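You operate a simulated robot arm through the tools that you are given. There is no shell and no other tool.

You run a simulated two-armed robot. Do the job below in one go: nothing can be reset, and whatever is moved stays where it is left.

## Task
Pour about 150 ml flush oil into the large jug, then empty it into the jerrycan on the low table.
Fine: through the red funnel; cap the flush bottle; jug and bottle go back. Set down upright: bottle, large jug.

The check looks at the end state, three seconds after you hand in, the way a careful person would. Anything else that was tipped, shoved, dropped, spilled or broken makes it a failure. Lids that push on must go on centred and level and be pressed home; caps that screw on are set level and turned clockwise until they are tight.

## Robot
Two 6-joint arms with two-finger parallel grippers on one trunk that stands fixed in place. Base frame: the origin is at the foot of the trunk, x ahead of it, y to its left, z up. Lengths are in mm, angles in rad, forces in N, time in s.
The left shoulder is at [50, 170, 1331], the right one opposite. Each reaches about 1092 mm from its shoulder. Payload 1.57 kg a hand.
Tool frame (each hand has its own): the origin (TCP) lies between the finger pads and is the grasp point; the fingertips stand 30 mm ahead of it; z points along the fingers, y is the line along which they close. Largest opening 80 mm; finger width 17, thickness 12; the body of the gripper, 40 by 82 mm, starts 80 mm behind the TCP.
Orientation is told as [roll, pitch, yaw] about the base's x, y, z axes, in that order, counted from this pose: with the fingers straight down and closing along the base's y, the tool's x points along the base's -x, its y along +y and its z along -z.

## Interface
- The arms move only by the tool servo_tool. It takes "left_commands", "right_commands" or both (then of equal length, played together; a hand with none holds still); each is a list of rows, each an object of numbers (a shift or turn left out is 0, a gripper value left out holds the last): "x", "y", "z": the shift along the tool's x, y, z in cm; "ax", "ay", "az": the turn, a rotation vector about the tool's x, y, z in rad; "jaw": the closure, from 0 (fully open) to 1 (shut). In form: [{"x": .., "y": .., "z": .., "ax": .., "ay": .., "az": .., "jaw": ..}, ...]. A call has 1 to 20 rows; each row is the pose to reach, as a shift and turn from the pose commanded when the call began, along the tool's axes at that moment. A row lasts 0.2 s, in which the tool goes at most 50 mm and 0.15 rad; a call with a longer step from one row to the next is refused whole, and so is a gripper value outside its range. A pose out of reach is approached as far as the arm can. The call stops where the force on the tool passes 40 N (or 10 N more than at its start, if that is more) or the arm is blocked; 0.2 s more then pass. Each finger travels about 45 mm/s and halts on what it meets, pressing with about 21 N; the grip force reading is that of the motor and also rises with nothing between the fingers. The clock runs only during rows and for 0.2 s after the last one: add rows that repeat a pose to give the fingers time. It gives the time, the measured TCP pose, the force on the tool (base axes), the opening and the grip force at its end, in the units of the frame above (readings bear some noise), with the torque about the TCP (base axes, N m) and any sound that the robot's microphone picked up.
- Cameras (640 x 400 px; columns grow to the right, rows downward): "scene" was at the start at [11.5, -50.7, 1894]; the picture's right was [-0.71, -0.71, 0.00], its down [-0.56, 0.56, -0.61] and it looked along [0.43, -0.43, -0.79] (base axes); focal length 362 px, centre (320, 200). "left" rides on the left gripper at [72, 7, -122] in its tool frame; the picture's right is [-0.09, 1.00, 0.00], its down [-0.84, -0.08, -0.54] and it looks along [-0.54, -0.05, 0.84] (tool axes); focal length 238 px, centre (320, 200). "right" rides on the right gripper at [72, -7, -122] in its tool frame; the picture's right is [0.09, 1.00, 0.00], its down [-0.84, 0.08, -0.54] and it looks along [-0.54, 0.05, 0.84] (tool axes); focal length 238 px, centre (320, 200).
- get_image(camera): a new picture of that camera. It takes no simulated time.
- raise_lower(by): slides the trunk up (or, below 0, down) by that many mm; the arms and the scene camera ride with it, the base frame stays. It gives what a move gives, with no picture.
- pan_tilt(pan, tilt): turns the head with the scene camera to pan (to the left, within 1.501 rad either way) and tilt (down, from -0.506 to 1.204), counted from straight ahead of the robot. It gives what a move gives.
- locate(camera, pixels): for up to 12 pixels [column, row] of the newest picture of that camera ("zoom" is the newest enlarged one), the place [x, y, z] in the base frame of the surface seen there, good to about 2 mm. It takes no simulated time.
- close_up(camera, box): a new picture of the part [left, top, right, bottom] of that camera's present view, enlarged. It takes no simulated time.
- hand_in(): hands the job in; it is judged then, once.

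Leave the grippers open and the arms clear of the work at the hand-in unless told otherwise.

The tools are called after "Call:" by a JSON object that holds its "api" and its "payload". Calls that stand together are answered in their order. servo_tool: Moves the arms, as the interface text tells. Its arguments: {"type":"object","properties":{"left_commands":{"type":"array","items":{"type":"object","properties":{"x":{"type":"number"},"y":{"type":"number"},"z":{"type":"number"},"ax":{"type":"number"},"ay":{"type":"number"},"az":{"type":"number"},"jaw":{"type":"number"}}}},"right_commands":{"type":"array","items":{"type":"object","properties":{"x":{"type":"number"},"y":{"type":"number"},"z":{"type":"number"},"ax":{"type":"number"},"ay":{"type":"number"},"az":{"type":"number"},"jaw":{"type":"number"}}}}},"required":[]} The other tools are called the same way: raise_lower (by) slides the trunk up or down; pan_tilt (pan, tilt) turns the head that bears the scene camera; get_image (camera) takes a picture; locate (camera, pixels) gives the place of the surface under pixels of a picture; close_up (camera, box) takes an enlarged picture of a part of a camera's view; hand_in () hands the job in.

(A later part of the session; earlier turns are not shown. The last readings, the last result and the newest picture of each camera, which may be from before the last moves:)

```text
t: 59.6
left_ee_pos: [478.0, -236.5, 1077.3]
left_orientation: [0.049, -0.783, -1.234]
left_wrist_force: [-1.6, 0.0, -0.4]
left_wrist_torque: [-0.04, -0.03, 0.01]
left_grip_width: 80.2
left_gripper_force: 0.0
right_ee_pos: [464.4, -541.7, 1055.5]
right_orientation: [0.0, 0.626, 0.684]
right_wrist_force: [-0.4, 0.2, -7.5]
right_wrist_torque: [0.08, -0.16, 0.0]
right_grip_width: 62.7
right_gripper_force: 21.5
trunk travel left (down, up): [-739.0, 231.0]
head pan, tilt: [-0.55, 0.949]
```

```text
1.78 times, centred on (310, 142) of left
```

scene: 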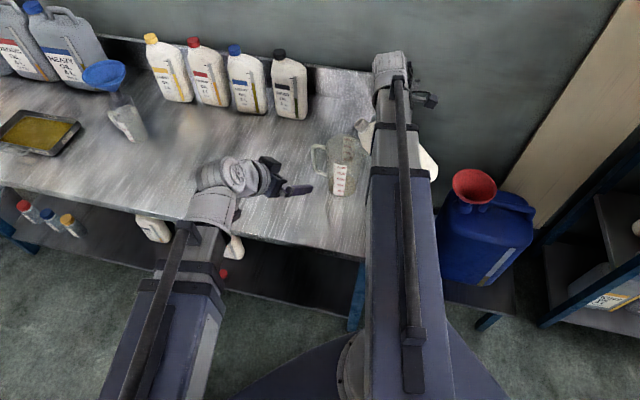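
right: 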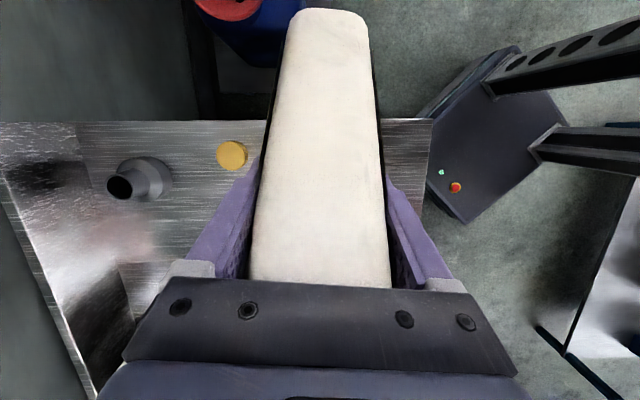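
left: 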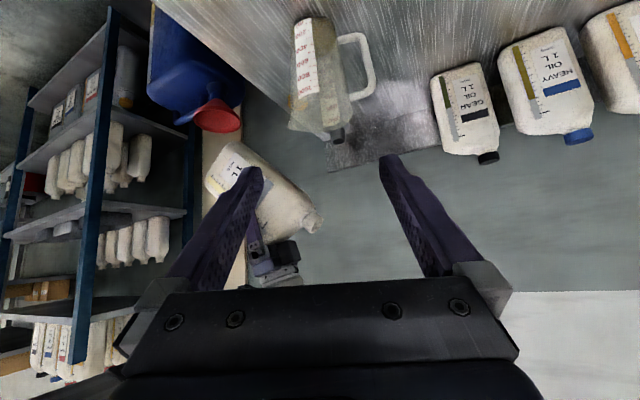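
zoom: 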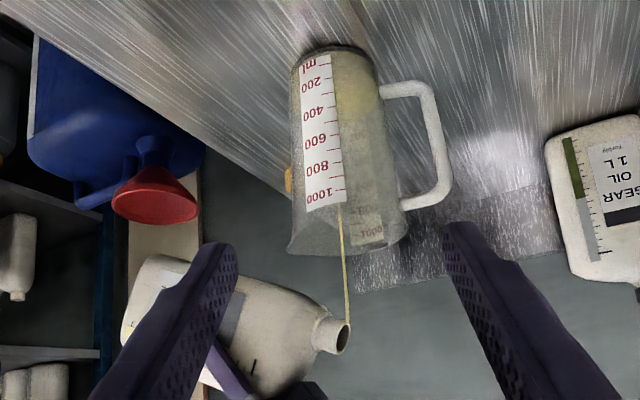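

Near edge now ≈115–120 ml mark. Hold 1.6 s more with +0.7°.

Call:
{"api": "servo_tool", "payload": {"right_commands": [{"x": 0.09, "z": -0.12, "ay": 0.0122}, {"x": 0.09, "z": -0.12, "ay": 0.0122}, {"x": 0.09, "z": -0.12, "ay": 0.0122}, {"x": 0.09, "z": -0.12, "ay": 0.0122}, {"x": 0.09, "z": -0.12, "ay": 0.0122}, {"x": 0.09, "z": -0.12, "ay": 0.0122}, {"x": 0.09, "z": -0.12, "ay": 0.0122}, {"x": 0.09, "z": -0.12, "ay": 0.0122}]}}

Call:
{"api": "close_up", "payload": {"camera": "left", "box": [285, 40, 345, 100]}}

Call:
{"api": "close_up", "payload": {"camera": "scene", "box": [305, 130, 370, 205]}}

```text
t: 61.5
left_ee_pos: [477.2, -237.1, 1077.8]
left_orientation: [0.049, -0.783, -1.233]
left_wrist_force: [0.4, -0.5, -0.8]
left_wrist_torque: [0.0, 0.01, 0.02]
left_grip_width: 80.1
left_gripper_force: 0.0
right_ee_pos: [465.4, -541.7, 1056.9]
right_orientation: [0.001, 0.64, 0.687]
right_wrist_force: [0.2, 0.1, -7.5]
right_wrist_torque: [0.12, -0.14, -0.03]
right_grip_width: 62.6
right_gripper_force: 20.8
trunk travel left (down, up): [-739.0, 231.0]
head pan, tilt: [-0.55, 0.949]
```

```text
6.67 times, centred on (315, 70) of left
```

zoom: 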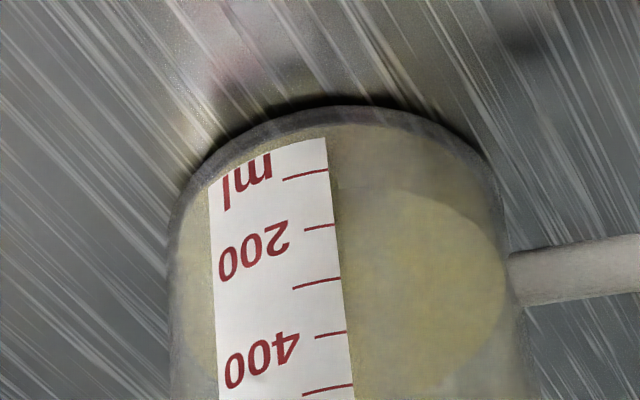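

```text
5.33 times, centred on (338, 168) of scene
```

zoom: 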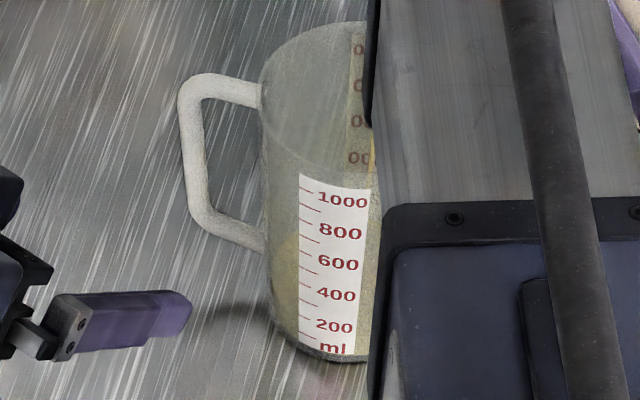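

Let me zoom tighter at the label's right edge to read the level against ticks.

Call:
{"api": "close_up", "payload": {"camera": "left", "box": [306, 48, 336, 78]}}

Call:
{"api": "close_up", "payload": {"camera": "left", "box": [220, 30, 400, 255]}}

```text
13.33 times, centred on (321, 63) of left
```

zoom: 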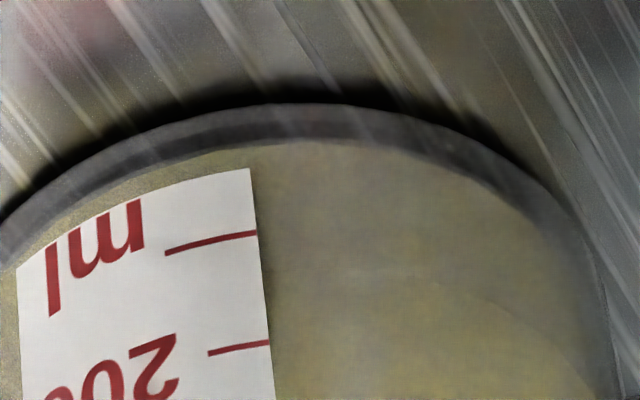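

```text
1.78 times, centred on (310, 142) of left
```

zoom: 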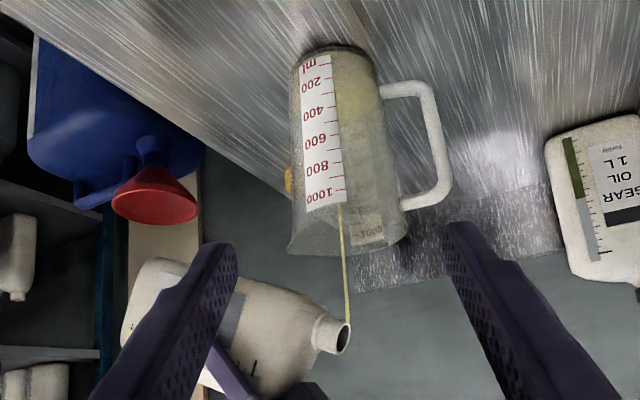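

Reading ≈120 ml mark (≈93 ml poured). +1° and hold 2.4 s.

Call:
{"api": "servo_tool", "payload": {"right_commands": [{"x": 0.14, "z": -0.18, "ay": 0.0175}, {"x": 0.14, "z": -0.18, "ay": 0.0175}, {"x": 0.14, "z": -0.18, "ay": 0.0175}, {"x": 0.14, "z": -0.18, "ay": 0.0175}, {"x": 0.14, "z": -0.18, "ay": 0.0175}, {"x": 0.14, "z": -0.18, "ay": 0.0175}, {"x": 0.14, "z": -0.18, "ay": 0.0175}, {"x": 0.14, "z": -0.18, "ay": 0.0175}, {"x": 0.14, "z": -0.18, "ay": 0.0175}, {"x": 0.14, "z": -0.18, "ay": 0.0175}, {"x": 0.14, "z": -0.18, "ay": 0.0175}]}}

Call:
{"api": "close_up", "payload": {"camera": "left", "box": [306, 48, 336, 78]}}

Call:
{"api": "close_up", "payload": {"camera": "left", "box": [220, 30, 400, 255]}}

```text
t: 63.9
left_ee_pos: [477.4, -237.5, 1076.9]
left_orientation: [0.049, -0.783, -1.233]
left_wrist_force: [0.6, -0.5, -0.4]
left_wrist_torque: [0.01, 0.01, 0.01]
left_grip_width: 79.8
left_gripper_force: 0.0
right_ee_pos: [465.2, -542.0, 1058.8]
right_orientation: [0.0, 0.659, 0.684]
right_wrist_force: [0.1, 0.2, -6.1]
right_wrist_torque: [0.1, -0.14, -0.01]
right_grip_width: 62.5
right_gripper_force: 21.0
trunk travel left (down, up): [-739.0, 231.0]
head pan, tilt: [-0.55, 0.949]
```

```text
13.33 times, centred on (321, 63) of left
```

zoom: 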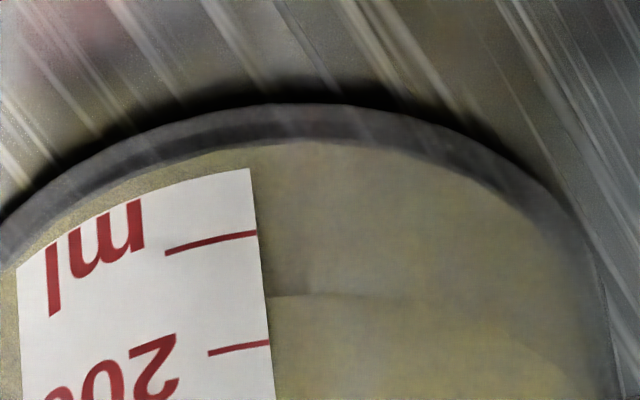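

```text
1.78 times, centred on (310, 142) of left
```

zoom: 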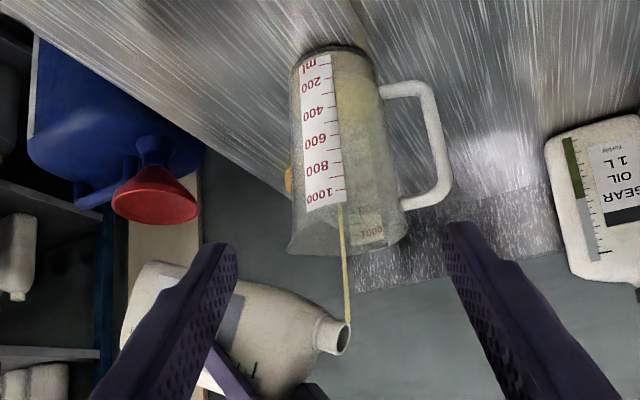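

The level edge is now clear at zoom y≈294, i.e. ≈155 ml mark (≈130 ml poured, 27 ml was there before), with flow continuing. Tilt back now to θ≈45° over the jug and let it drip off.

Call:
{"api": "servo_tool", "payload": {"right_commands": [{"x": -0.759, "z": 0.98, "ay": -0.1}, {"x": -1.414, "z": 1.826, "ay": -0.2}, {"x": -1.947, "z": 2.514, "ay": -0.3}, {"x": -2.351, "z": 3.036, "ay": -0.4}, {"x": -2.351, "z": 3.036, "ay": -0.4}, {"x": -2.351, "z": 3.036, "ay": -0.4}, {"x": -2.351, "z": 3.036, "ay": -0.4}]}}

Call:
{"api": "close_up", "payload": {"camera": "left", "box": [306, 48, 336, 78]}}

Call:
{"api": "close_up", "payload": {"camera": "left", "box": [220, 30, 400, 255]}}

```text
t: 65.5
left_ee_pos: [477.2, -237.4, 1077.6]
left_orientation: [0.048, -0.784, -1.236]
left_wrist_force: [0.2, 0.3, 0.0]
left_wrist_torque: [0.02, 0.04, 0.0]
left_grip_width: 80.2
left_gripper_force: 0.1
right_ee_pos: [465.4, -542.9, 1020.2]
right_orientation: [0.0, 0.257, 0.687]
right_wrist_force: [-0.6, -0.1, -6.9]
right_wrist_torque: [0.1, -0.11, 0.01]
right_grip_width: 62.5
right_gripper_force: 21.0
trunk travel left (down, up): [-739.0, 231.0]
head pan, tilt: [-0.55, 0.949]
```

```text
13.33 times, centred on (321, 63) of left
```

zoom: 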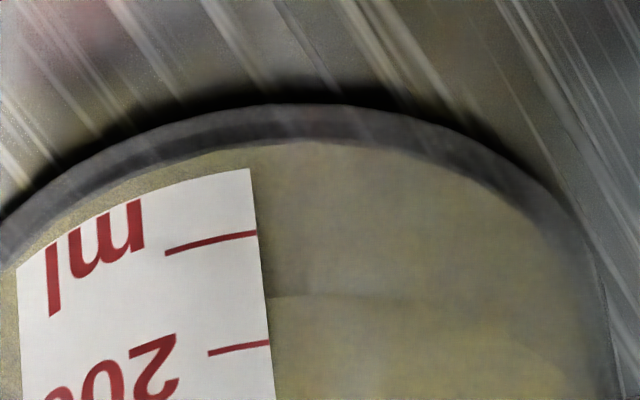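

```text
1.78 times, centred on (310, 142) of left
```

zoom: 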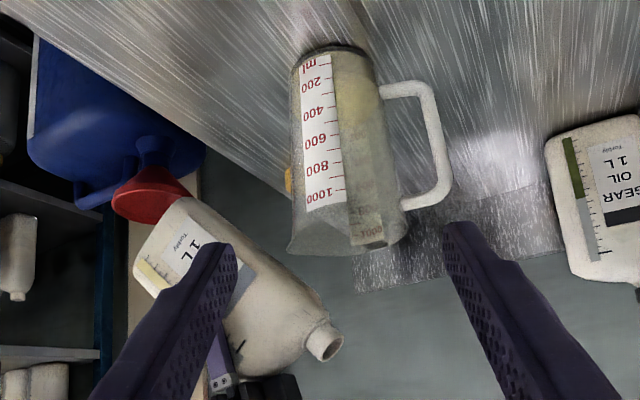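

Flow stopped. Take several weight readings to cross-check (baseline 8.4 N; 150 ml ≈ 1.3 N).

Call:
{"api": "servo_tool", "payload": {"right_commands": [{"z": 0}]}}

Call:
{"api": "servo_tool", "payload": {"right_commands": [{"z": 0}]}}

Call:
{"api": "servo_tool", "payload": {"right_commands": [{"z": 0}]}}

Call:
{"api": "servo_tool", "payload": {"right_commands": [{"z": 0}]}}

Call:
{"api": "servo_tool", "payload": {"right_commands": [{"z": 0}]}}

Call:
{"api": "close_up", "payload": {"camera": "left", "box": [285, 40, 345, 100]}}

Call:
{"api": "close_up", "payload": {"camera": "scene", "box": [305, 130, 370, 205]}}

```text
t: 65.8
left_ee_pos: [477.1, -237.7, 1077.7]
left_orientation: [0.05, -0.783, -1.233]
left_wrist_force: [-0.7, -0.1, 0.3]
left_wrist_torque: [-0.02, 0.05, 0.0]
left_grip_width: 80.0
left_gripper_force: 0.0
right_ee_pos: [464.1, -542.4, 1020.4]
right_orientation: [-0.004, 0.256, 0.684]
right_wrist_force: [-0.8, -0.1, -7.3]
right_wrist_torque: [0.08, -0.09, -0.01]
right_grip_width: 62.7
right_gripper_force: 20.9
trunk travel left (down, up): [-739.0, 231.0]
head pan, tilt: [-0.55, 0.949]
```

```text
t: 66.2
left_ee_pos: [477.3, -236.4, 1077.0]
left_orientation: [0.049, -0.783, -1.233]
left_wrist_force: [-0.5, 0.9, -0.2]
left_wrist_torque: [-0.01, -0.04, 0.01]
left_grip_width: 79.6
left_gripper_force: 0.0
right_ee_pos: [464.3, -542.5, 1019.9]
right_orientation: [-0.002, 0.256, 0.685]
right_wrist_force: [0.0, -0.5, -7.3]
right_wrist_torque: [0.07, -0.1, 0.01]
right_grip_width: 62.7
right_gripper_force: 21.2
trunk travel left (down, up): [-739.0, 231.0]
head pan, tilt: [-0.55, 0.949]
```

```text
t: 66.7
left_ee_pos: [478.9, -236.4, 1076.9]
left_orientation: [0.049, -0.783, -1.233]
left_wrist_force: [0.4, 1.1, 0.0]
left_wrist_torque: [-0.01, 0.01, 0.02]
left_grip_width: 80.1
left_gripper_force: 0.2
right_ee_pos: [464.4, -543.0, 1021.9]
right_orientation: [0.0, 0.257, 0.686]
right_wrist_force: [-0.6, 0.3, -7.2]
right_wrist_torque: [0.07, -0.06, -0.02]
right_grip_width: 62.5
right_gripper_force: 20.8
trunk travel left (down, up): [-739.0, 231.0]
head pan, tilt: [-0.55, 0.949]
```

```text
t: 67.0
left_ee_pos: [478.1, -237.6, 1078.1]
left_orientation: [0.048, -0.784, -1.233]
left_wrist_force: [0.0, 0.5, -0.7]
left_wrist_torque: [0.0, 0.01, 0.0]
left_grip_width: 80.2
left_gripper_force: 0.2
right_ee_pos: [464.4, -544.0, 1019.8]
right_orientation: [0.0, 0.257, 0.685]
right_wrist_force: [-0.5, -0.1, -7.0]
right_wrist_torque: [0.1, -0.08, 0.02]
right_grip_width: 62.6
right_gripper_force: 21.5
trunk travel left (down, up): [-739.0, 231.0]
head pan, tilt: [-0.55, 0.949]
```

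```text
t: 67.5
left_ee_pos: [477.8, -236.6, 1079.2]
left_orientation: [0.048, -0.784, -1.233]
left_wrist_force: [0.3, 0.5, 0.3]
left_wrist_torque: [0.03, -0.04, -0.03]
left_grip_width: 80.2
left_gripper_force: 0.1
right_ee_pos: [464.0, -542.8, 1020.2]
right_orientation: [0.0, 0.257, 0.685]
right_wrist_force: [-0.3, -0.1, -7.0]
right_wrist_torque: [0.07, -0.06, 0.01]
right_grip_width: 62.5
right_gripper_force: 21.2
trunk travel left (down, up): [-739.0, 231.0]
head pan, tilt: [-0.55, 0.949]
```

```text
6.67 times, centred on (315, 70) of left
```

zoom: 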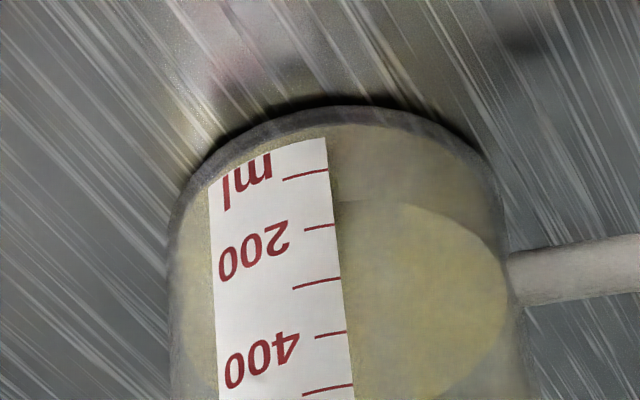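

```text
5.33 times, centred on (338, 168) of scene
```

zoom: 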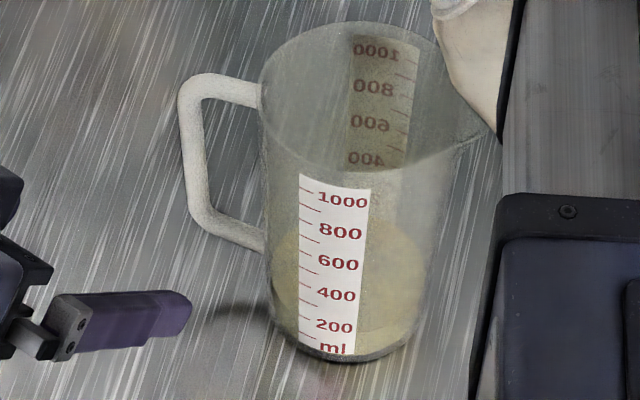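

Weight now averages 7.1 N (≈1.27 N less ⇒ ~145 ml), while the scale reading minus parallax suggests ~120–130 ml. I'll add a short extra pour (~15 ml): tip back to the same angle for ~1 s and return.

Call:
{"api": "servo_tool", "payload": {"right_commands": [{"x": 0.17, "z": -0.648, "ay": 0.1}, {"x": 0.389, "z": -1.48, "ay": 0.2}, {"x": 0.658, "z": -2.505, "ay": 0.3}, {"x": 0.984, "z": -3.743, "ay": 0.402}, {"x": 0.984, "z": -3.743, "ay": 0.402}, {"x": 0.984, "z": -3.743, "ay": 0.402}, {"x": 0.984, "z": -3.743, "ay": 0.402}, {"x": 0.984, "z": -3.743, "ay": 0.402}, {"x": 0.984, "z": -3.743, "ay": 0.402}, {"x": 0.658, "z": -2.505, "ay": 0.3}, {"x": 0.389, "z": -1.48, "ay": 0.2}, {"x": 0.17, "z": -0.648, "ay": 0.1}, {"ay": 0.0}, {"ay": 0.0}, {"ay": 0.0}, {"ay": 0.0}]}}

Call:
{"api": "close_up", "payload": {"camera": "left", "box": [306, 48, 336, 78]}}

Call:
{"api": "close_up", "payload": {"camera": "left", "box": [220, 30, 400, 255]}}

Call:
{"api": "servo_tool", "payload": {"right_commands": [{"z": 0}]}}

Call:
{"api": "servo_tool", "payload": {"right_commands": [{"z": 0}]}}

Call:
{"api": "servo_tool", "payload": {"right_commands": [{"z": 0}]}}

```text
t: 70.8
left_ee_pos: [477.2, -237.4, 1077.7]
left_orientation: [0.05, -0.784, -1.234]
left_wrist_force: [-0.5, 0.6, 0.1]
left_wrist_torque: [0.03, 0.01, -0.01]
left_grip_width: 80.2
left_gripper_force: 0.0
right_ee_pos: [464.7, -542.2, 1019.8]
right_orientation: [-0.002, 0.255, 0.687]
right_wrist_force: [-0.9, 0.4, -7.6]
right_wrist_torque: [0.06, -0.11, 0.01]
right_grip_width: 62.9
right_gripper_force: 21.2
trunk travel left (down, up): [-739.0, 231.0]
head pan, tilt: [-0.55, 0.949]
```

```text
13.33 times, centred on (321, 63) of left
```

zoom: 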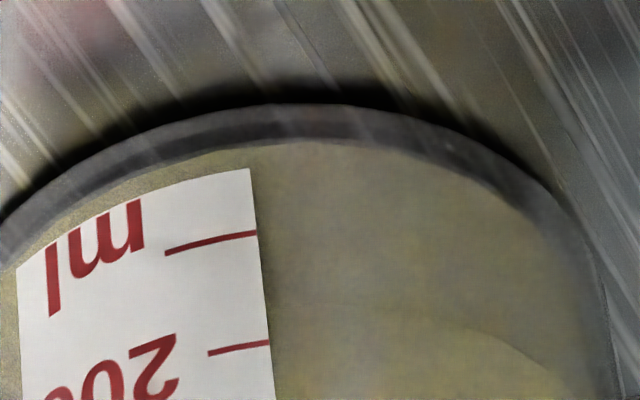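

```text
1.78 times, centred on (310, 142) of left
```

zoom: 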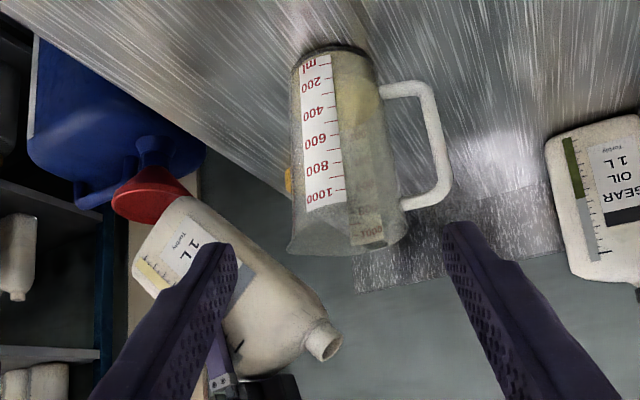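

```text
t: 71.2
left_ee_pos: [477.8, -236.9, 1077.3]
left_orientation: [0.049, -0.785, -1.235]
left_wrist_force: [-0.5, 0.2, 0.1]
left_wrist_torque: [0.01, -0.01, 0.0]
left_grip_width: 79.9
left_gripper_force: 0.2
right_ee_pos: [463.6, -542.0, 1021.0]
right_orientation: [0.0, 0.256, 0.687]
right_wrist_force: [0.2, 0.1, -8.0]
right_wrist_torque: [0.08, -0.11, 0.02]
right_grip_width: 62.3
right_gripper_force: 20.8
trunk travel left (down, up): [-739.0, 231.0]
head pan, tilt: [-0.55, 0.949]
```

```text
t: 71.7
left_ee_pos: [478.1, -237.2, 1078.2]
left_orientation: [0.048, -0.786, -1.233]
left_wrist_force: [-0.2, -1.0, -0.3]
left_wrist_torque: [0.0, 0.05, -0.01]
left_grip_width: 79.9
left_gripper_force: 0.0
right_ee_pos: [464.4, -542.4, 1021.3]
right_orientation: [-0.001, 0.257, 0.684]
right_wrist_force: [-0.4, 0.3, -7.1]
right_wrist_torque: [0.04, -0.09, -0.03]
right_grip_width: 62.8
right_gripper_force: 21.1
trunk travel left (down, up): [-739.0, 231.0]
head pan, tilt: [-0.55, 0.949]
```

```text
t: 72.0
left_ee_pos: [477.8, -236.3, 1077.0]
left_orientation: [0.047, -0.783, -1.234]
left_wrist_force: [0.5, 0.9, -0.3]
left_wrist_torque: [-0.03, -0.01, 0.01]
left_grip_width: 80.2
left_gripper_force: 0.1
right_ee_pos: [464.2, -542.1, 1021.1]
right_orientation: [0.0, 0.258, 0.684]
right_wrist_force: [0.2, -0.9, -6.2]
right_wrist_torque: [0.05, -0.09, 0.01]
right_grip_width: 62.4
right_gripper_force: 21.1
trunk travel left (down, up): [-739.0, 231.0]
head pan, tilt: [-0.55, 0.949]
```

Reading is now ≈165 on the outer scale. For a better measure I'll bring the bottle upright and away from the jug, then look straight down into the jug with the left camera. First: upright + back 160 mm.

Call:
{"api": "servo_tool", "payload": {"right_commands": [{"x": 0.397, "z": 0.456, "ay": -0.07}, {"x": 0.822, "z": 0.805, "ay": -0.14}, {"x": 1.273, "z": 1.058, "ay": -0.21}, {"x": 1.754, "z": 1.195, "ay": -0.28}, {"x": 3.225, "z": 1.499, "ay": -0.35}, {"x": 5.21, "z": 1.814, "ay": -0.42}, {"x": 7.705, "z": 2.16, "ay": -0.49}, {"x": 10.23, "z": 2.398, "ay": -0.56}, {"x": 12.77, "z": 2.55, "ay": -0.63}, {"x": 14.86, "z": 2.47, "ay": -0.7}, {"x": 16.04, "z": 1.92, "ay": -0.782}, {"x": 16.04, "z": 1.92, "ay": -0.782}]}}

Call:
{"api": "get_image", "payload": {"camera": "left"}}

Call:
{"api": "get_image", "payload": {"camera": "scene"}}

```text
t: 74.7
left_ee_pos: [477.2, -236.5, 1077.0]
left_orientation: [0.049, -0.784, -1.235]
left_wrist_force: [0.2, 0.2, -0.2]
left_wrist_torque: [0.03, 0.0, 0.0]
left_grip_width: 80.4
left_gripper_force: 0.0
right_ee_pos: [338.4, -643.3, 1043.7]
right_orientation: [0.0, -0.526, 0.686]
right_wrist_force: [-0.4, 0.1, -7.2]
right_wrist_torque: [-0.07, 0.07, 0.01]
right_grip_width: 62.5
right_gripper_force: 21.2
trunk travel left (down, up): [-739.0, 231.0]
head pan, tilt: [-0.55, 0.949]
```

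```text
taken
```

left: 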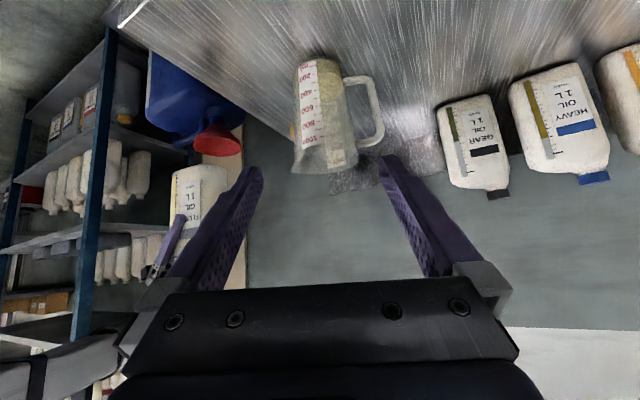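

```text
taken
```

scene: 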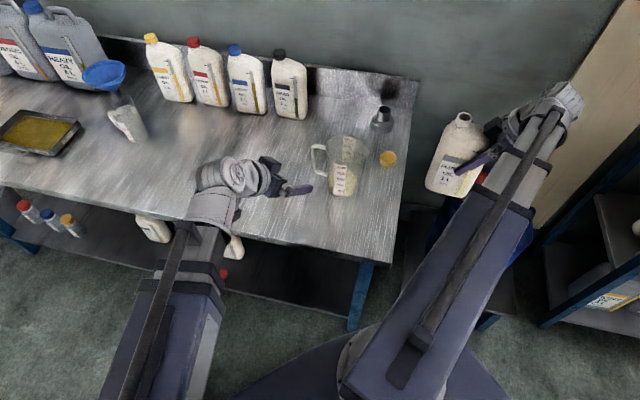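

Bottle upright at right. Zoom on its strip and on the jug from the scene camera.

Call:
{"api": "close_up", "payload": {"camera": "scene", "box": [420, 105, 500, 200]}}

Call:
{"api": "close_up", "payload": {"camera": "left", "box": [160, 150, 230, 230]}}

Call:
{"api": "close_up", "payload": {"camera": "scene", "box": [305, 130, 370, 205]}}

```text
4.21 times, centred on (460, 152) of scene
```

zoom: 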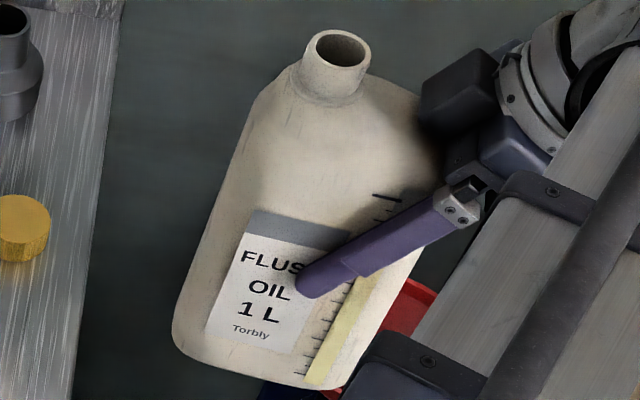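

```text
5.00 times, centred on (195, 190) of left
```

zoom: 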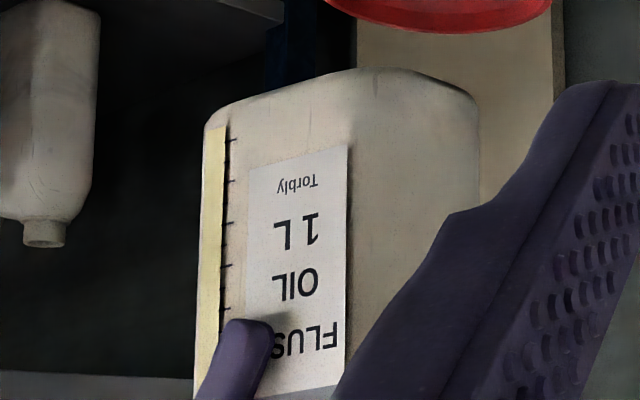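

```text
5.33 times, centred on (338, 168) of scene
```

zoom: 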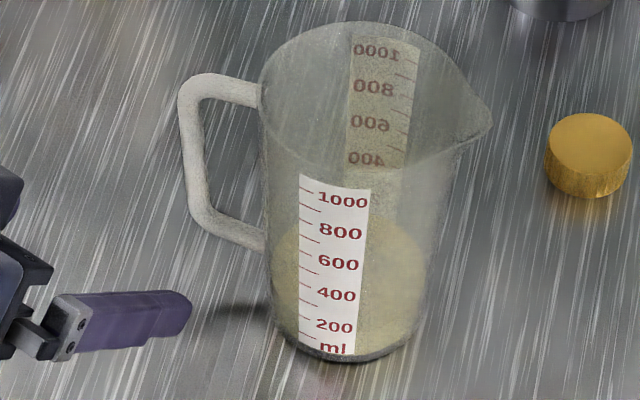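

To get the true level I'll bring the left hand over the jug, rolled half a turn so its camera looks straight down (fingers stay ≥50 mm above the rim). First half of the roll plus the translation.

Call:
{"api": "servo_tool", "payload": {"left_commands": [{"x": -1.518, "y": 0.155, "z": 1.514, "ax": 0.0152, "az": 0.142}, {"x": -3.036, "y": 0.309, "z": 3.027, "ax": 0.0304, "az": 0.284}, {"x": -4.555, "y": 0.464, "z": 4.541, "ax": 0.0455, "az": 0.426}, {"x": -6.073, "y": 0.618, "z": 6.055, "ax": 0.0607, "az": 0.568}, {"x": -7.591, "y": 0.773, "z": 7.568, "ax": 0.0759, "az": 0.71}, {"x": -9.109, "y": 0.927, "z": 9.082, "ax": 0.0911, "az": 0.852}, {"x": -10.627, "y": 1.082, "z": 10.595, "ax": 0.1063, "az": 0.994}, {"x": -12.145, "y": 1.236, "z": 12.109, "ax": 0.1215, "az": 1.136}, {"x": -13.664, "y": 1.391, "z": 13.623, "ax": 0.1366, "az": 1.278}, {"x": -15.182, "y": 1.545, "z": 15.136, "ax": 0.1518, "az": 1.42}, {"x": -16.7, "y": 1.7, "z": 16.65, "ax": 0.167, "az": 1.562}, {"x": -16.7, "y": 1.7, "z": 16.65, "ax": 0.167, "az": 1.562}]}}

Call:
{"api": "get_image", "payload": {"camera": "scene"}}

```text
t: 77.2
left_ee_pos: [579.3, -448.1, 1062.1]
left_orientation: [0.679, -0.047, -2.841]
left_wrist_force: [0.8, -0.1, 1.0]
left_wrist_torque: [-0.01, 0.03, 0.06]
left_grip_width: 80.1
left_gripper_force: 0.1
left hand out of reach, approached as far as the arm can: row 5, 6, 7, 8, 9, 10, 11, 12
right_ee_pos: [339.2, -643.4, 1043.1]
right_orientation: [0.0, -0.525, 0.687]
right_wrist_force: [0.7, -0.6, -7.1]
right_wrist_torque: [-0.12, 0.08, -0.01]
right_grip_width: 62.8
right_gripper_force: 20.9
trunk travel left (down, up): [-739.0, 231.0]
head pan, tilt: [-0.55, 0.949]
```

```text
taken
```

scene: 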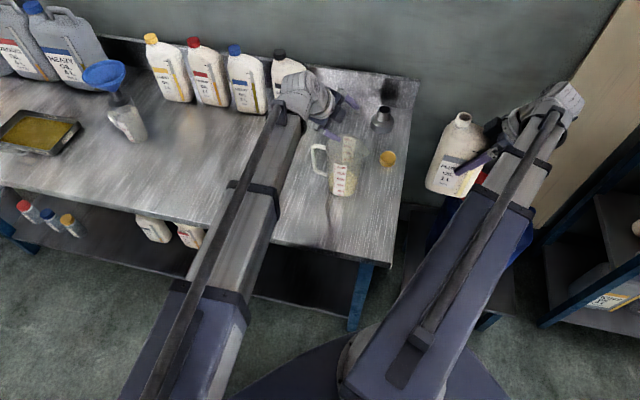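

Second half of the roll, in place.

Call:
{"api": "servo_tool", "payload": {"left_commands": [{"ax": 0.0152, "az": 0.142}, {"ax": 0.0304, "az": 0.284}, {"ax": 0.0455, "az": 0.426}, {"ax": 0.0607, "az": 0.568}, {"ax": 0.0759, "az": 0.71}, {"ax": 0.0911, "az": 0.852}, {"ax": 0.1063, "az": 0.994}, {"ax": 0.1215, "az": 1.136}, {"ax": 0.1366, "az": 1.278}, {"ax": 0.1518, "az": 1.42}, {"ax": 0.167, "az": 1.562}, {"ax": 0.167, "az": 1.562}]}}

Call:
{"api": "get_image", "payload": {"camera": "left"}}

```text
t: 79.8
left_ee_pos: [476.7, -515.1, 1047.9]
left_orientation: [0.022, 0.574, 2.238]
left_wrist_force: [0.3, 0.5, 0.1]
left_wrist_torque: [0.02, -0.03, 0.01]
left_grip_width: 80.1
left_gripper_force: 0.1
left hand out of reach, approached as far as the arm can: row 2, 3, 4, 5, 6, 7, 8, 9, 10, 11, 12
right_ee_pos: [338.8, -643.6, 1041.8]
right_orientation: [-0.001, -0.524, 0.686]
right_wrist_force: [0.0, -0.6, -7.6]
right_wrist_torque: [-0.07, 0.1, -0.07]
right_grip_width: 62.7
right_gripper_force: 20.7
trunk travel left (down, up): [-739.0, 231.0]
head pan, tilt: [-0.55, 0.949]
```

```text
taken
```

left: 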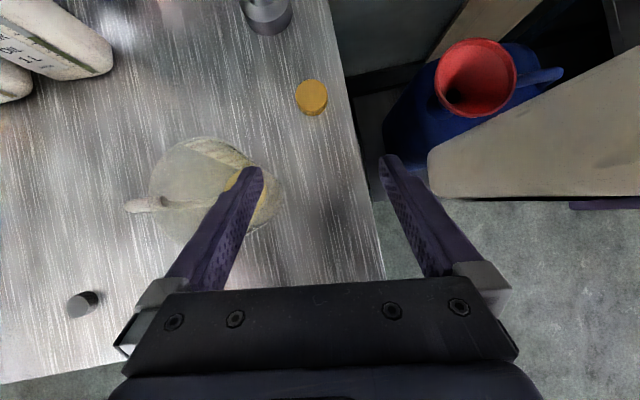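

The left hand drifted to (477,-515) because of a joint limit, but orientation is straight down and the jug is visible at (205,190). Zoom there and locate the liquid surface.

Call:
{"api": "close_up", "payload": {"camera": "left", "box": [120, 125, 296, 250]}}

```text
3.20 times, centred on (208, 188) of left
```

zoom: 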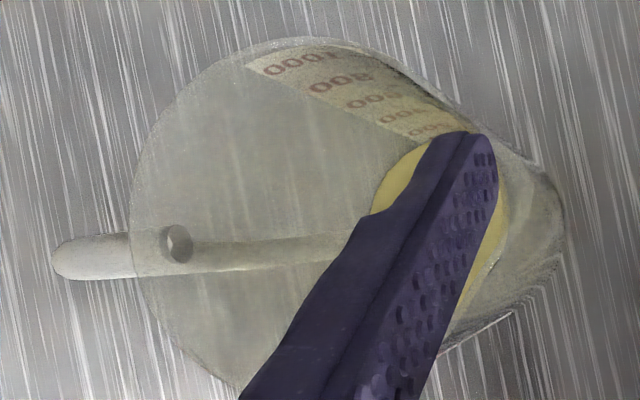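

Call:
{"api": "locate", "payload": {"camera": "zoom", "pixels": [[395, 185], [405, 172], [388, 200], [412, 165], [490, 230], [484, 245], [478, 262], [495, 215], [465, 290]]}}

```text
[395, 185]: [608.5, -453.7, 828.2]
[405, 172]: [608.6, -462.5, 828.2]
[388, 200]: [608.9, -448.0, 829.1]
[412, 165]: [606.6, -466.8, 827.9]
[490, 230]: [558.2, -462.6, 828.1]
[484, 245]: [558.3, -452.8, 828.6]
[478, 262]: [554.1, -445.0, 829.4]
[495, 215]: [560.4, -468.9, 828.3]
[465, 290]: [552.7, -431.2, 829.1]
```

Liquid surface is at z≈828.5 versus 810.5 before: +18.0 mm ≈ 120 ml poured. I need ~30 ml more (target level ≈833). Return the left hand to its side-view station, unwinding the same way.

Call:
{"api": "servo_tool", "payload": {"left_commands": [{"x": -0.839, "y": -0.861, "z": -0.715, "ax": -0.015, "ay": -0.015, "az": -0.1427}, {"x": -1.677, "y": -1.721, "z": -1.43, "ax": -0.0301, "ay": -0.0301, "az": -0.2854}, {"x": -2.516, "y": -2.582, "z": -2.145, "ax": -0.0451, "ay": -0.0451, "az": -0.428}, {"x": -3.354, "y": -3.442, "z": -2.86, "ax": -0.0602, "ay": -0.0602, "az": -0.5707}, {"x": -4.193, "y": -4.303, "z": -3.575, "ax": -0.0752, "ay": -0.0752, "az": -0.7134}, {"x": -5.031, "y": -5.163, "z": -4.29, "ax": -0.0902, "ay": -0.0902, "az": -0.8561}, {"x": -5.87, "y": -6.024, "z": -5.005, "ax": -0.1053, "ay": -0.1053, "az": -0.9988}, {"x": -6.708, "y": -6.884, "z": -5.72, "ax": -0.1203, "ay": -0.1203, "az": -1.1414}, {"x": -7.547, "y": -7.745, "z": -6.435, "ax": -0.1354, "ay": -0.1354, "az": -1.2841}, {"x": -8.385, "y": -8.605, "z": -7.15, "ax": -0.1504, "ay": -0.1504, "az": -1.4268}, {"x": -9.224, "y": -9.466, "z": -7.865, "ax": -0.1654, "ay": -0.1654, "az": -1.5695}, {"x": -10.062, "y": -10.326, "z": -8.58, "ax": -0.1805, "ay": -0.1805, "az": -1.7122}, {"x": -10.901, "y": -11.187, "z": -9.295, "ax": -0.1955, "ay": -0.1955, "az": -1.8548}, {"x": -11.739, "y": -12.047, "z": -10.01, "ax": -0.2106, "ay": -0.2106, "az": -1.9975}, {"x": -12.578, "y": -12.908, "z": -10.725, "ax": -0.2256, "ay": -0.2256, "az": -2.1402}, {"x": -13.416, "y": -13.768, "z": -11.44, "ax": -0.2406, "ay": -0.2406, "az": -2.2829}, {"x": -14.255, "y": -14.629, "z": -12.155, "ax": -0.2557, "ay": -0.2557, "az": -2.4256}, {"x": -15.093, "y": -15.489, "z": -12.87, "ax": -0.2707, "ay": -0.2707, "az": -2.5682}, {"x": -15.932, "y": -16.35, "z": -13.585, "ax": -0.2858, "ay": -0.2858, "az": -2.7109}, {"x": -16.77, "y": -17.21, "z": -14.3, "ax": -0.3008, "ay": -0.3008, "az": -2.8536}]}}

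Call:
{"api": "get_image", "payload": {"camera": "scene"}}

Call:
{"api": "get_image", "payload": {"camera": "left"}}

```text
t: 84.0
left_ee_pos: [482.9, -232.0, 1078.8]
left_orientation: [-0.027, -0.79, -1.224]
left_wrist_force: [0.1, 0.4, -0.5]
left_wrist_torque: [-0.06, 0.01, -0.01]
left_grip_width: 80.0
left_gripper_force: 0.1
left hand out of reach, approached as far as the arm can: row 1, 2, 3, 4, 5, 6, 7, 8, 9, 10, 11, 12, 13, 14, 15, 16
right_ee_pos: [339.0, -643.4, 1043.9]
right_orientation: [0.001, -0.526, 0.685]
right_wrist_force: [0.6, 0.1, -7.0]
right_wrist_torque: [-0.07, 0.09, 0.01]
right_grip_width: 62.6
right_gripper_force: 21.1
trunk travel left (down, up): [-739.0, 231.0]
head pan, tilt: [-0.55, 0.949]
```

```text
taken
```

scene: 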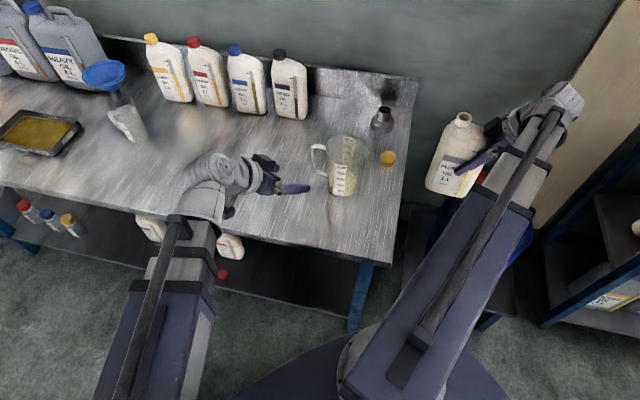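

```text
taken
```

left: 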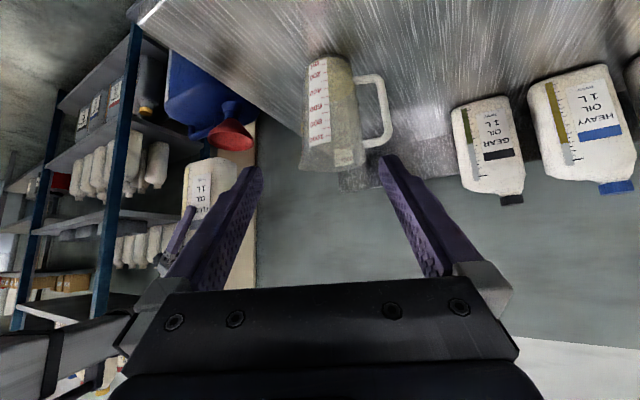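

Back at the side station. Baseline zoom of the current level from here.

Call:
{"api": "close_up", "payload": {"camera": "left", "box": [314, 50, 344, 80]}}

Call:
{"api": "close_up", "payload": {"camera": "left", "box": [296, 44, 356, 104]}}

```text
13.33 times, centred on (329, 65) of left
```

zoom: 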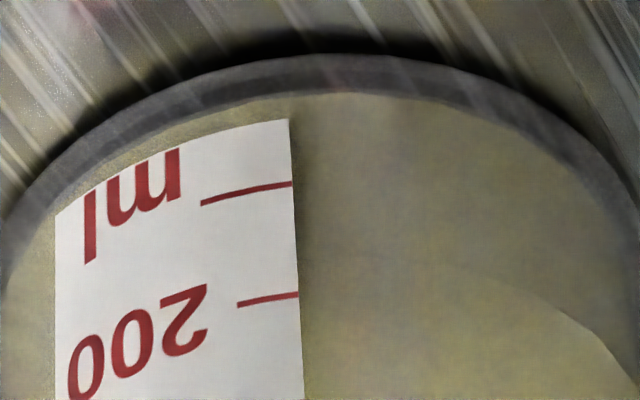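

```text
6.67 times, centred on (326, 74) of left
```

zoom: 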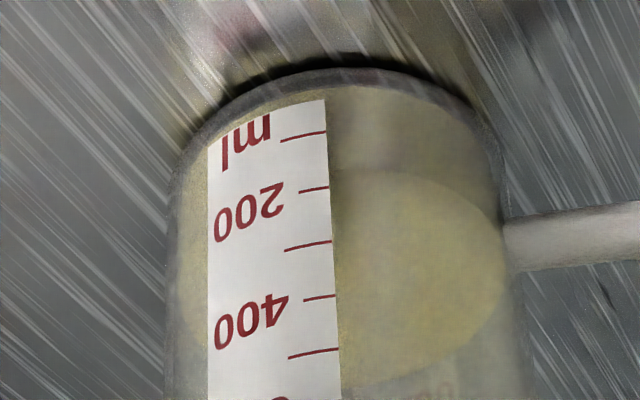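

Near edge reads ≈164 on the outer scale here; +30 ml should read ≈194 (zoom y≈185). Bring the bottle back to θ≈45° over the jug.

Call:
{"api": "servo_tool", "payload": {"right_commands": [{"x": -0.448, "z": 1.22, "ay": 0.082}, {"x": -1.871, "z": 2.75, "ay": 0.152}, {"x": -3.78, "z": 4.44, "ay": 0.222}, {"x": -5.74, "z": 6.05, "ay": 0.292}, {"x": -7.75, "z": 7.56, "ay": 0.362}, {"x": -9.38, "z": 8.74, "ay": 0.432}, {"x": -10.64, "z": 9.56, "ay": 0.502}, {"x": -11.07, "z": 9.81, "ay": 0.572}, {"x": -11.57, "z": 9.94, "ay": 0.642}, {"x": -12.12, "z": 10.0, "ay": 0.712}, {"x": -12.72, "z": 9.95, "ay": 0.782}, {"x": -12.72, "z": 9.95, "ay": 0.782}]}}

Call:
{"api": "get_image", "payload": {"camera": "left"}}

```text
t: 86.7
left_ee_pos: [480.5, -231.0, 1078.3]
left_orientation: [-0.026, -0.792, -1.226]
left_wrist_force: [-0.4, -0.1, 0.1]
left_wrist_torque: [0.0, -0.05, 0.03]
left_grip_width: 80.0
left_gripper_force: 0.0
right_ee_pos: [463.6, -542.1, 1020.7]
right_orientation: [-0.002, 0.258, 0.685]
right_wrist_force: [-0.6, 0.5, -6.4]
right_wrist_torque: [0.08, -0.11, -0.01]
right_grip_width: 62.5
right_gripper_force: 20.5
trunk travel left (down, up): [-739.0, 231.0]
head pan, tilt: [-0.55, 0.949]
```

```text
taken
```

left: 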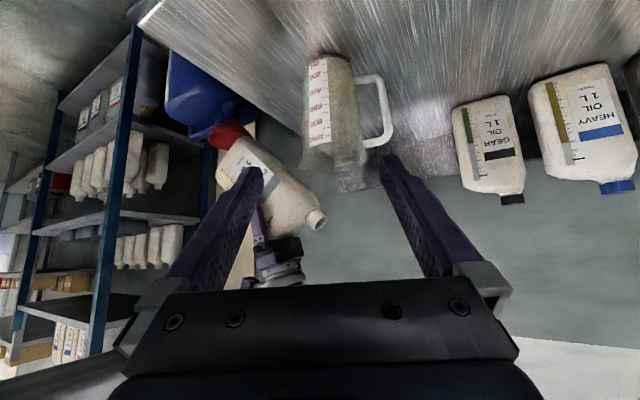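

Tip to ≈θ 69.7° for ~1 s, then back a little to stop and check.

Call:
{"api": "servo_tool", "payload": {"right_commands": [{"x": 0.17, "z": -0.648, "ay": 0.1}, {"x": 0.389, "z": -1.48, "ay": 0.2}, {"x": 0.658, "z": -2.505, "ay": 0.3}, {"x": 0.979, "z": -3.724, "ay": 0.4}, {"x": 1.09, "z": -4.149, "ay": 0.433}, {"x": 1.09, "z": -4.149, "ay": 0.433}, {"x": 1.09, "z": -4.149, "ay": 0.433}, {"x": 1.09, "z": -4.149, "ay": 0.433}, {"x": 1.09, "z": -4.149, "ay": 0.433}, {"x": 1.09, "z": -4.149, "ay": 0.433}, {"x": 0.658, "z": -2.505, "ay": 0.3}, {"x": 0.389, "z": -1.48, "ay": 0.2}, {"x": 0.389, "z": -1.48, "ay": 0.2}, {"x": 0.389, "z": -1.48, "ay": 0.2}, {"x": 0.389, "z": -1.48, "ay": 0.2}]}}

Call:
{"api": "close_up", "payload": {"camera": "left", "box": [296, 44, 356, 104]}}

Call:
{"api": "close_up", "payload": {"camera": "left", "box": [314, 50, 344, 80]}}

Call:
{"api": "get_image", "payload": {"camera": "left"}}

```text
t: 89.8
left_ee_pos: [481.3, -231.9, 1079.3]
left_orientation: [-0.025, -0.789, -1.226]
left_wrist_force: [0.3, 0.8, -0.8]
left_wrist_torque: [-0.02, 0.02, -0.01]
left_grip_width: 80.1
left_gripper_force: 0.1
right_ee_pos: [465.2, -541.7, 1036.7]
right_orientation: [0.002, 0.456, 0.685]
right_wrist_force: [0.2, -0.5, -7.3]
right_wrist_torque: [0.1, -0.12, 0.0]
right_grip_width: 62.7
right_gripper_force: 21.1
trunk travel left (down, up): [-739.0, 231.0]
head pan, tilt: [-0.55, 0.949]
```

```text
6.67 times, centred on (326, 74) of left
```

zoom: 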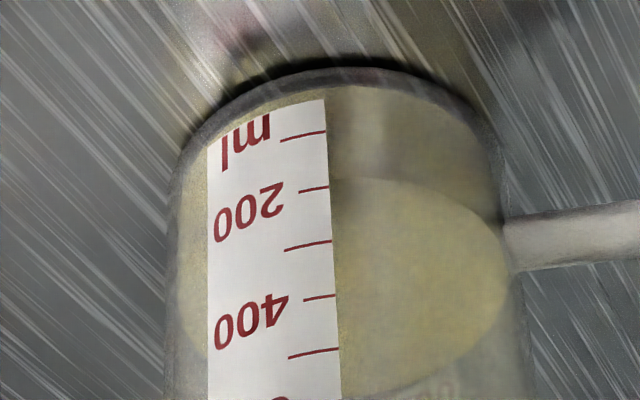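

```text
13.33 times, centred on (329, 65) of left
```

zoom: 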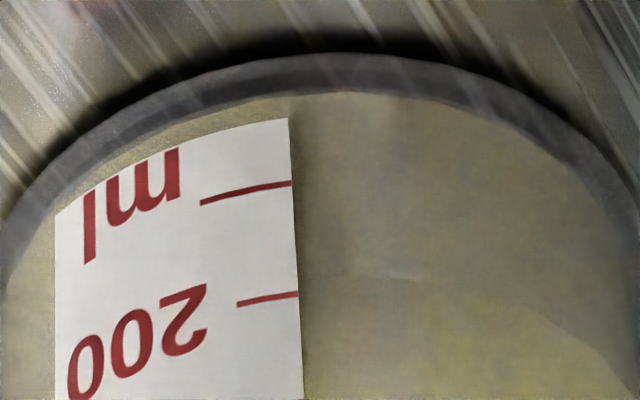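

```text
taken
```

left: 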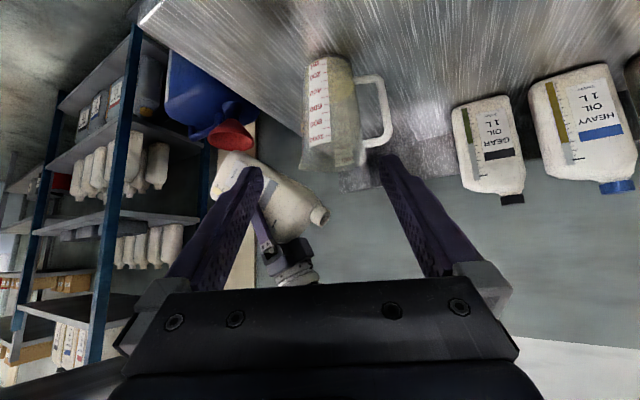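

Reading ≈184 (≈140 ml poured). One more short dose of ~10 ml, then back to θ≈45°.

Call:
{"api": "servo_tool", "payload": {"right_commands": [{"x": 0.445, "z": -0.907, "ay": 0.1}, {"x": 0.995, "z": -2.029, "ay": 0.2}, {"x": 1.193, "z": -2.433, "ay": 0.234}, {"x": 1.193, "z": -2.433, "ay": 0.234}, {"x": 1.193, "z": -2.433, "ay": 0.234}, {"x": 1.193, "z": -2.433, "ay": 0.234}, {"x": 1.193, "z": -2.433, "ay": 0.234}, {"x": 0.445, "z": -0.907, "ay": 0.1}, {"ay": 0.0}, {"x": -0.401, "z": 0.817, "ay": -0.1}, {"x": -0.696, "z": 1.419, "ay": -0.2}, {"x": -0.696, "z": 1.419, "ay": -0.2}, {"x": -0.696, "z": 1.419, "ay": -0.2}, {"x": -0.696, "z": 1.419, "ay": -0.2}]}}

Call:
{"api": "close_up", "payload": {"camera": "left", "box": [296, 44, 356, 104]}}

Call:
{"api": "close_up", "payload": {"camera": "left", "box": [314, 50, 344, 80]}}

Call:
{"api": "close_up", "payload": {"camera": "left", "box": [190, 30, 400, 260]}}

```text
t: 92.8
left_ee_pos: [481.5, -232.1, 1078.1]
left_orientation: [-0.027, -0.791, -1.227]
left_wrist_force: [0.1, 0.2, 0.8]
left_wrist_torque: [0.0, -0.02, -0.02]
left_grip_width: 79.9
left_gripper_force: 0.2
right_ee_pos: [463.4, -541.3, 1021.1]
right_orientation: [0.0, 0.257, 0.686]
right_wrist_force: [0.6, -0.2, -6.5]
right_wrist_torque: [0.05, -0.11, -0.01]
right_grip_width: 62.5
right_gripper_force: 20.7
trunk travel left (down, up): [-739.0, 231.0]
head pan, tilt: [-0.55, 0.949]
```

```text
6.67 times, centred on (326, 74) of left
```

zoom: 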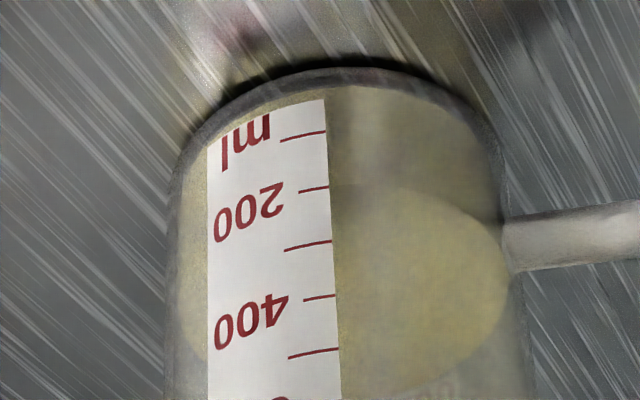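

```text
13.33 times, centred on (329, 65) of left
```

zoom: 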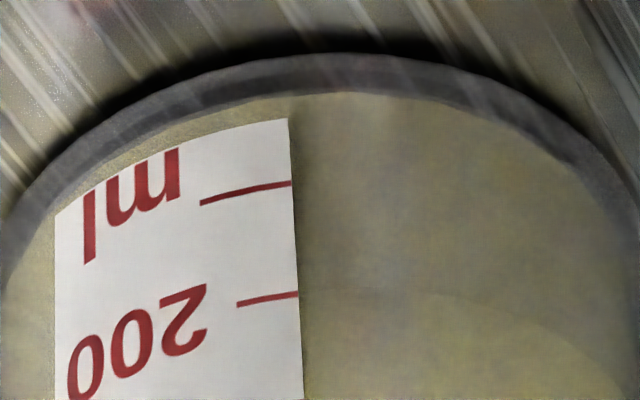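

```text
1.74 times, centred on (295, 145) of left
```

zoom: 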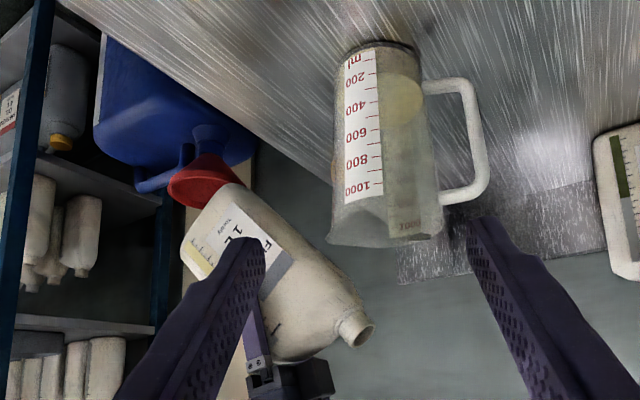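

Reading ≈196, i.e. ≈150 ml poured. Now bring the bottle upright and away, same path as before.

Call:
{"api": "servo_tool", "payload": {"right_commands": [{"x": 0.0, "z": 0.0}, {"x": 0.0, "z": 0.0}, {"x": 0.397, "z": 0.456, "ay": -0.07}, {"x": 0.822, "z": 0.805, "ay": -0.14}, {"x": 1.273, "z": 1.058, "ay": -0.21}, {"x": 1.754, "z": 1.195, "ay": -0.28}, {"x": 3.225, "z": 1.499, "ay": -0.35}, {"x": 5.21, "z": 1.814, "ay": -0.42}, {"x": 7.705, "z": 2.16, "ay": -0.49}, {"x": 10.23, "z": 2.398, "ay": -0.56}, {"x": 12.77, "z": 2.55, "ay": -0.63}, {"x": 14.86, "z": 2.47, "ay": -0.7}, {"x": 16.04, "z": 1.92, "ay": -0.782}, {"x": 16.04, "z": 1.92, "ay": -0.782}]}}

Call:
{"api": "raise_lower", "payload": {"by": 90}}

Call:
{"api": "get_image", "payload": {"camera": "scene"}}

Call:
{"api": "get_image", "payload": {"camera": "right"}}

```text
t: 95.8
left_ee_pos: [482.3, -231.4, 1079.6]
left_orientation: [-0.027, -0.79, -1.227]
left_wrist_force: [-0.7, -0.9, -0.5]
left_wrist_torque: [-0.02, 0.02, -0.01]
left_grip_width: 79.9
left_gripper_force: 0.1
right_ee_pos: [339.7, -642.4, 1043.0]
right_orientation: [0.001, -0.526, 0.685]
right_wrist_force: [0.6, 0.3, -6.2]
right_wrist_torque: [-0.07, 0.08, 0.0]
right_grip_width: 62.6
right_gripper_force: 21.0
trunk travel left (down, up): [-739.0, 231.0]
head pan, tilt: [-0.55, 0.949]
```

```text
t: 97.1
left_ee_pos: [480.6, -231.9, 1168.0]
left_orientation: [-0.026, -0.792, -1.225]
left_wrist_force: [-0.2, -0.5, 0.0]
left_wrist_torque: [-0.01, 0.0, -0.03]
left_grip_width: 80.1
left_gripper_force: 0.0
right_ee_pos: [340.2, -643.9, 1132.6]
right_orientation: [0.0, -0.521, 0.686]
right_wrist_force: [0.4, 0.1, -7.8]
right_wrist_torque: [-0.09, 0.07, 0.0]
right_grip_width: 62.9
right_gripper_force: 21.6
trunk travel left (down, up): [-829.0, 141.0]
head pan, tilt: [-0.55, 0.949]
```

```text
taken
```

scene: 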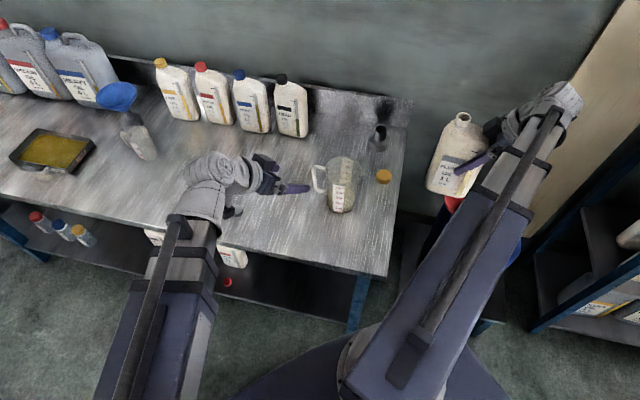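

```text
taken
```

right: 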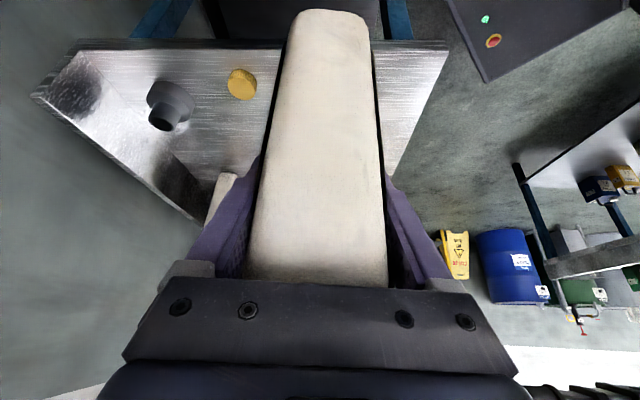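

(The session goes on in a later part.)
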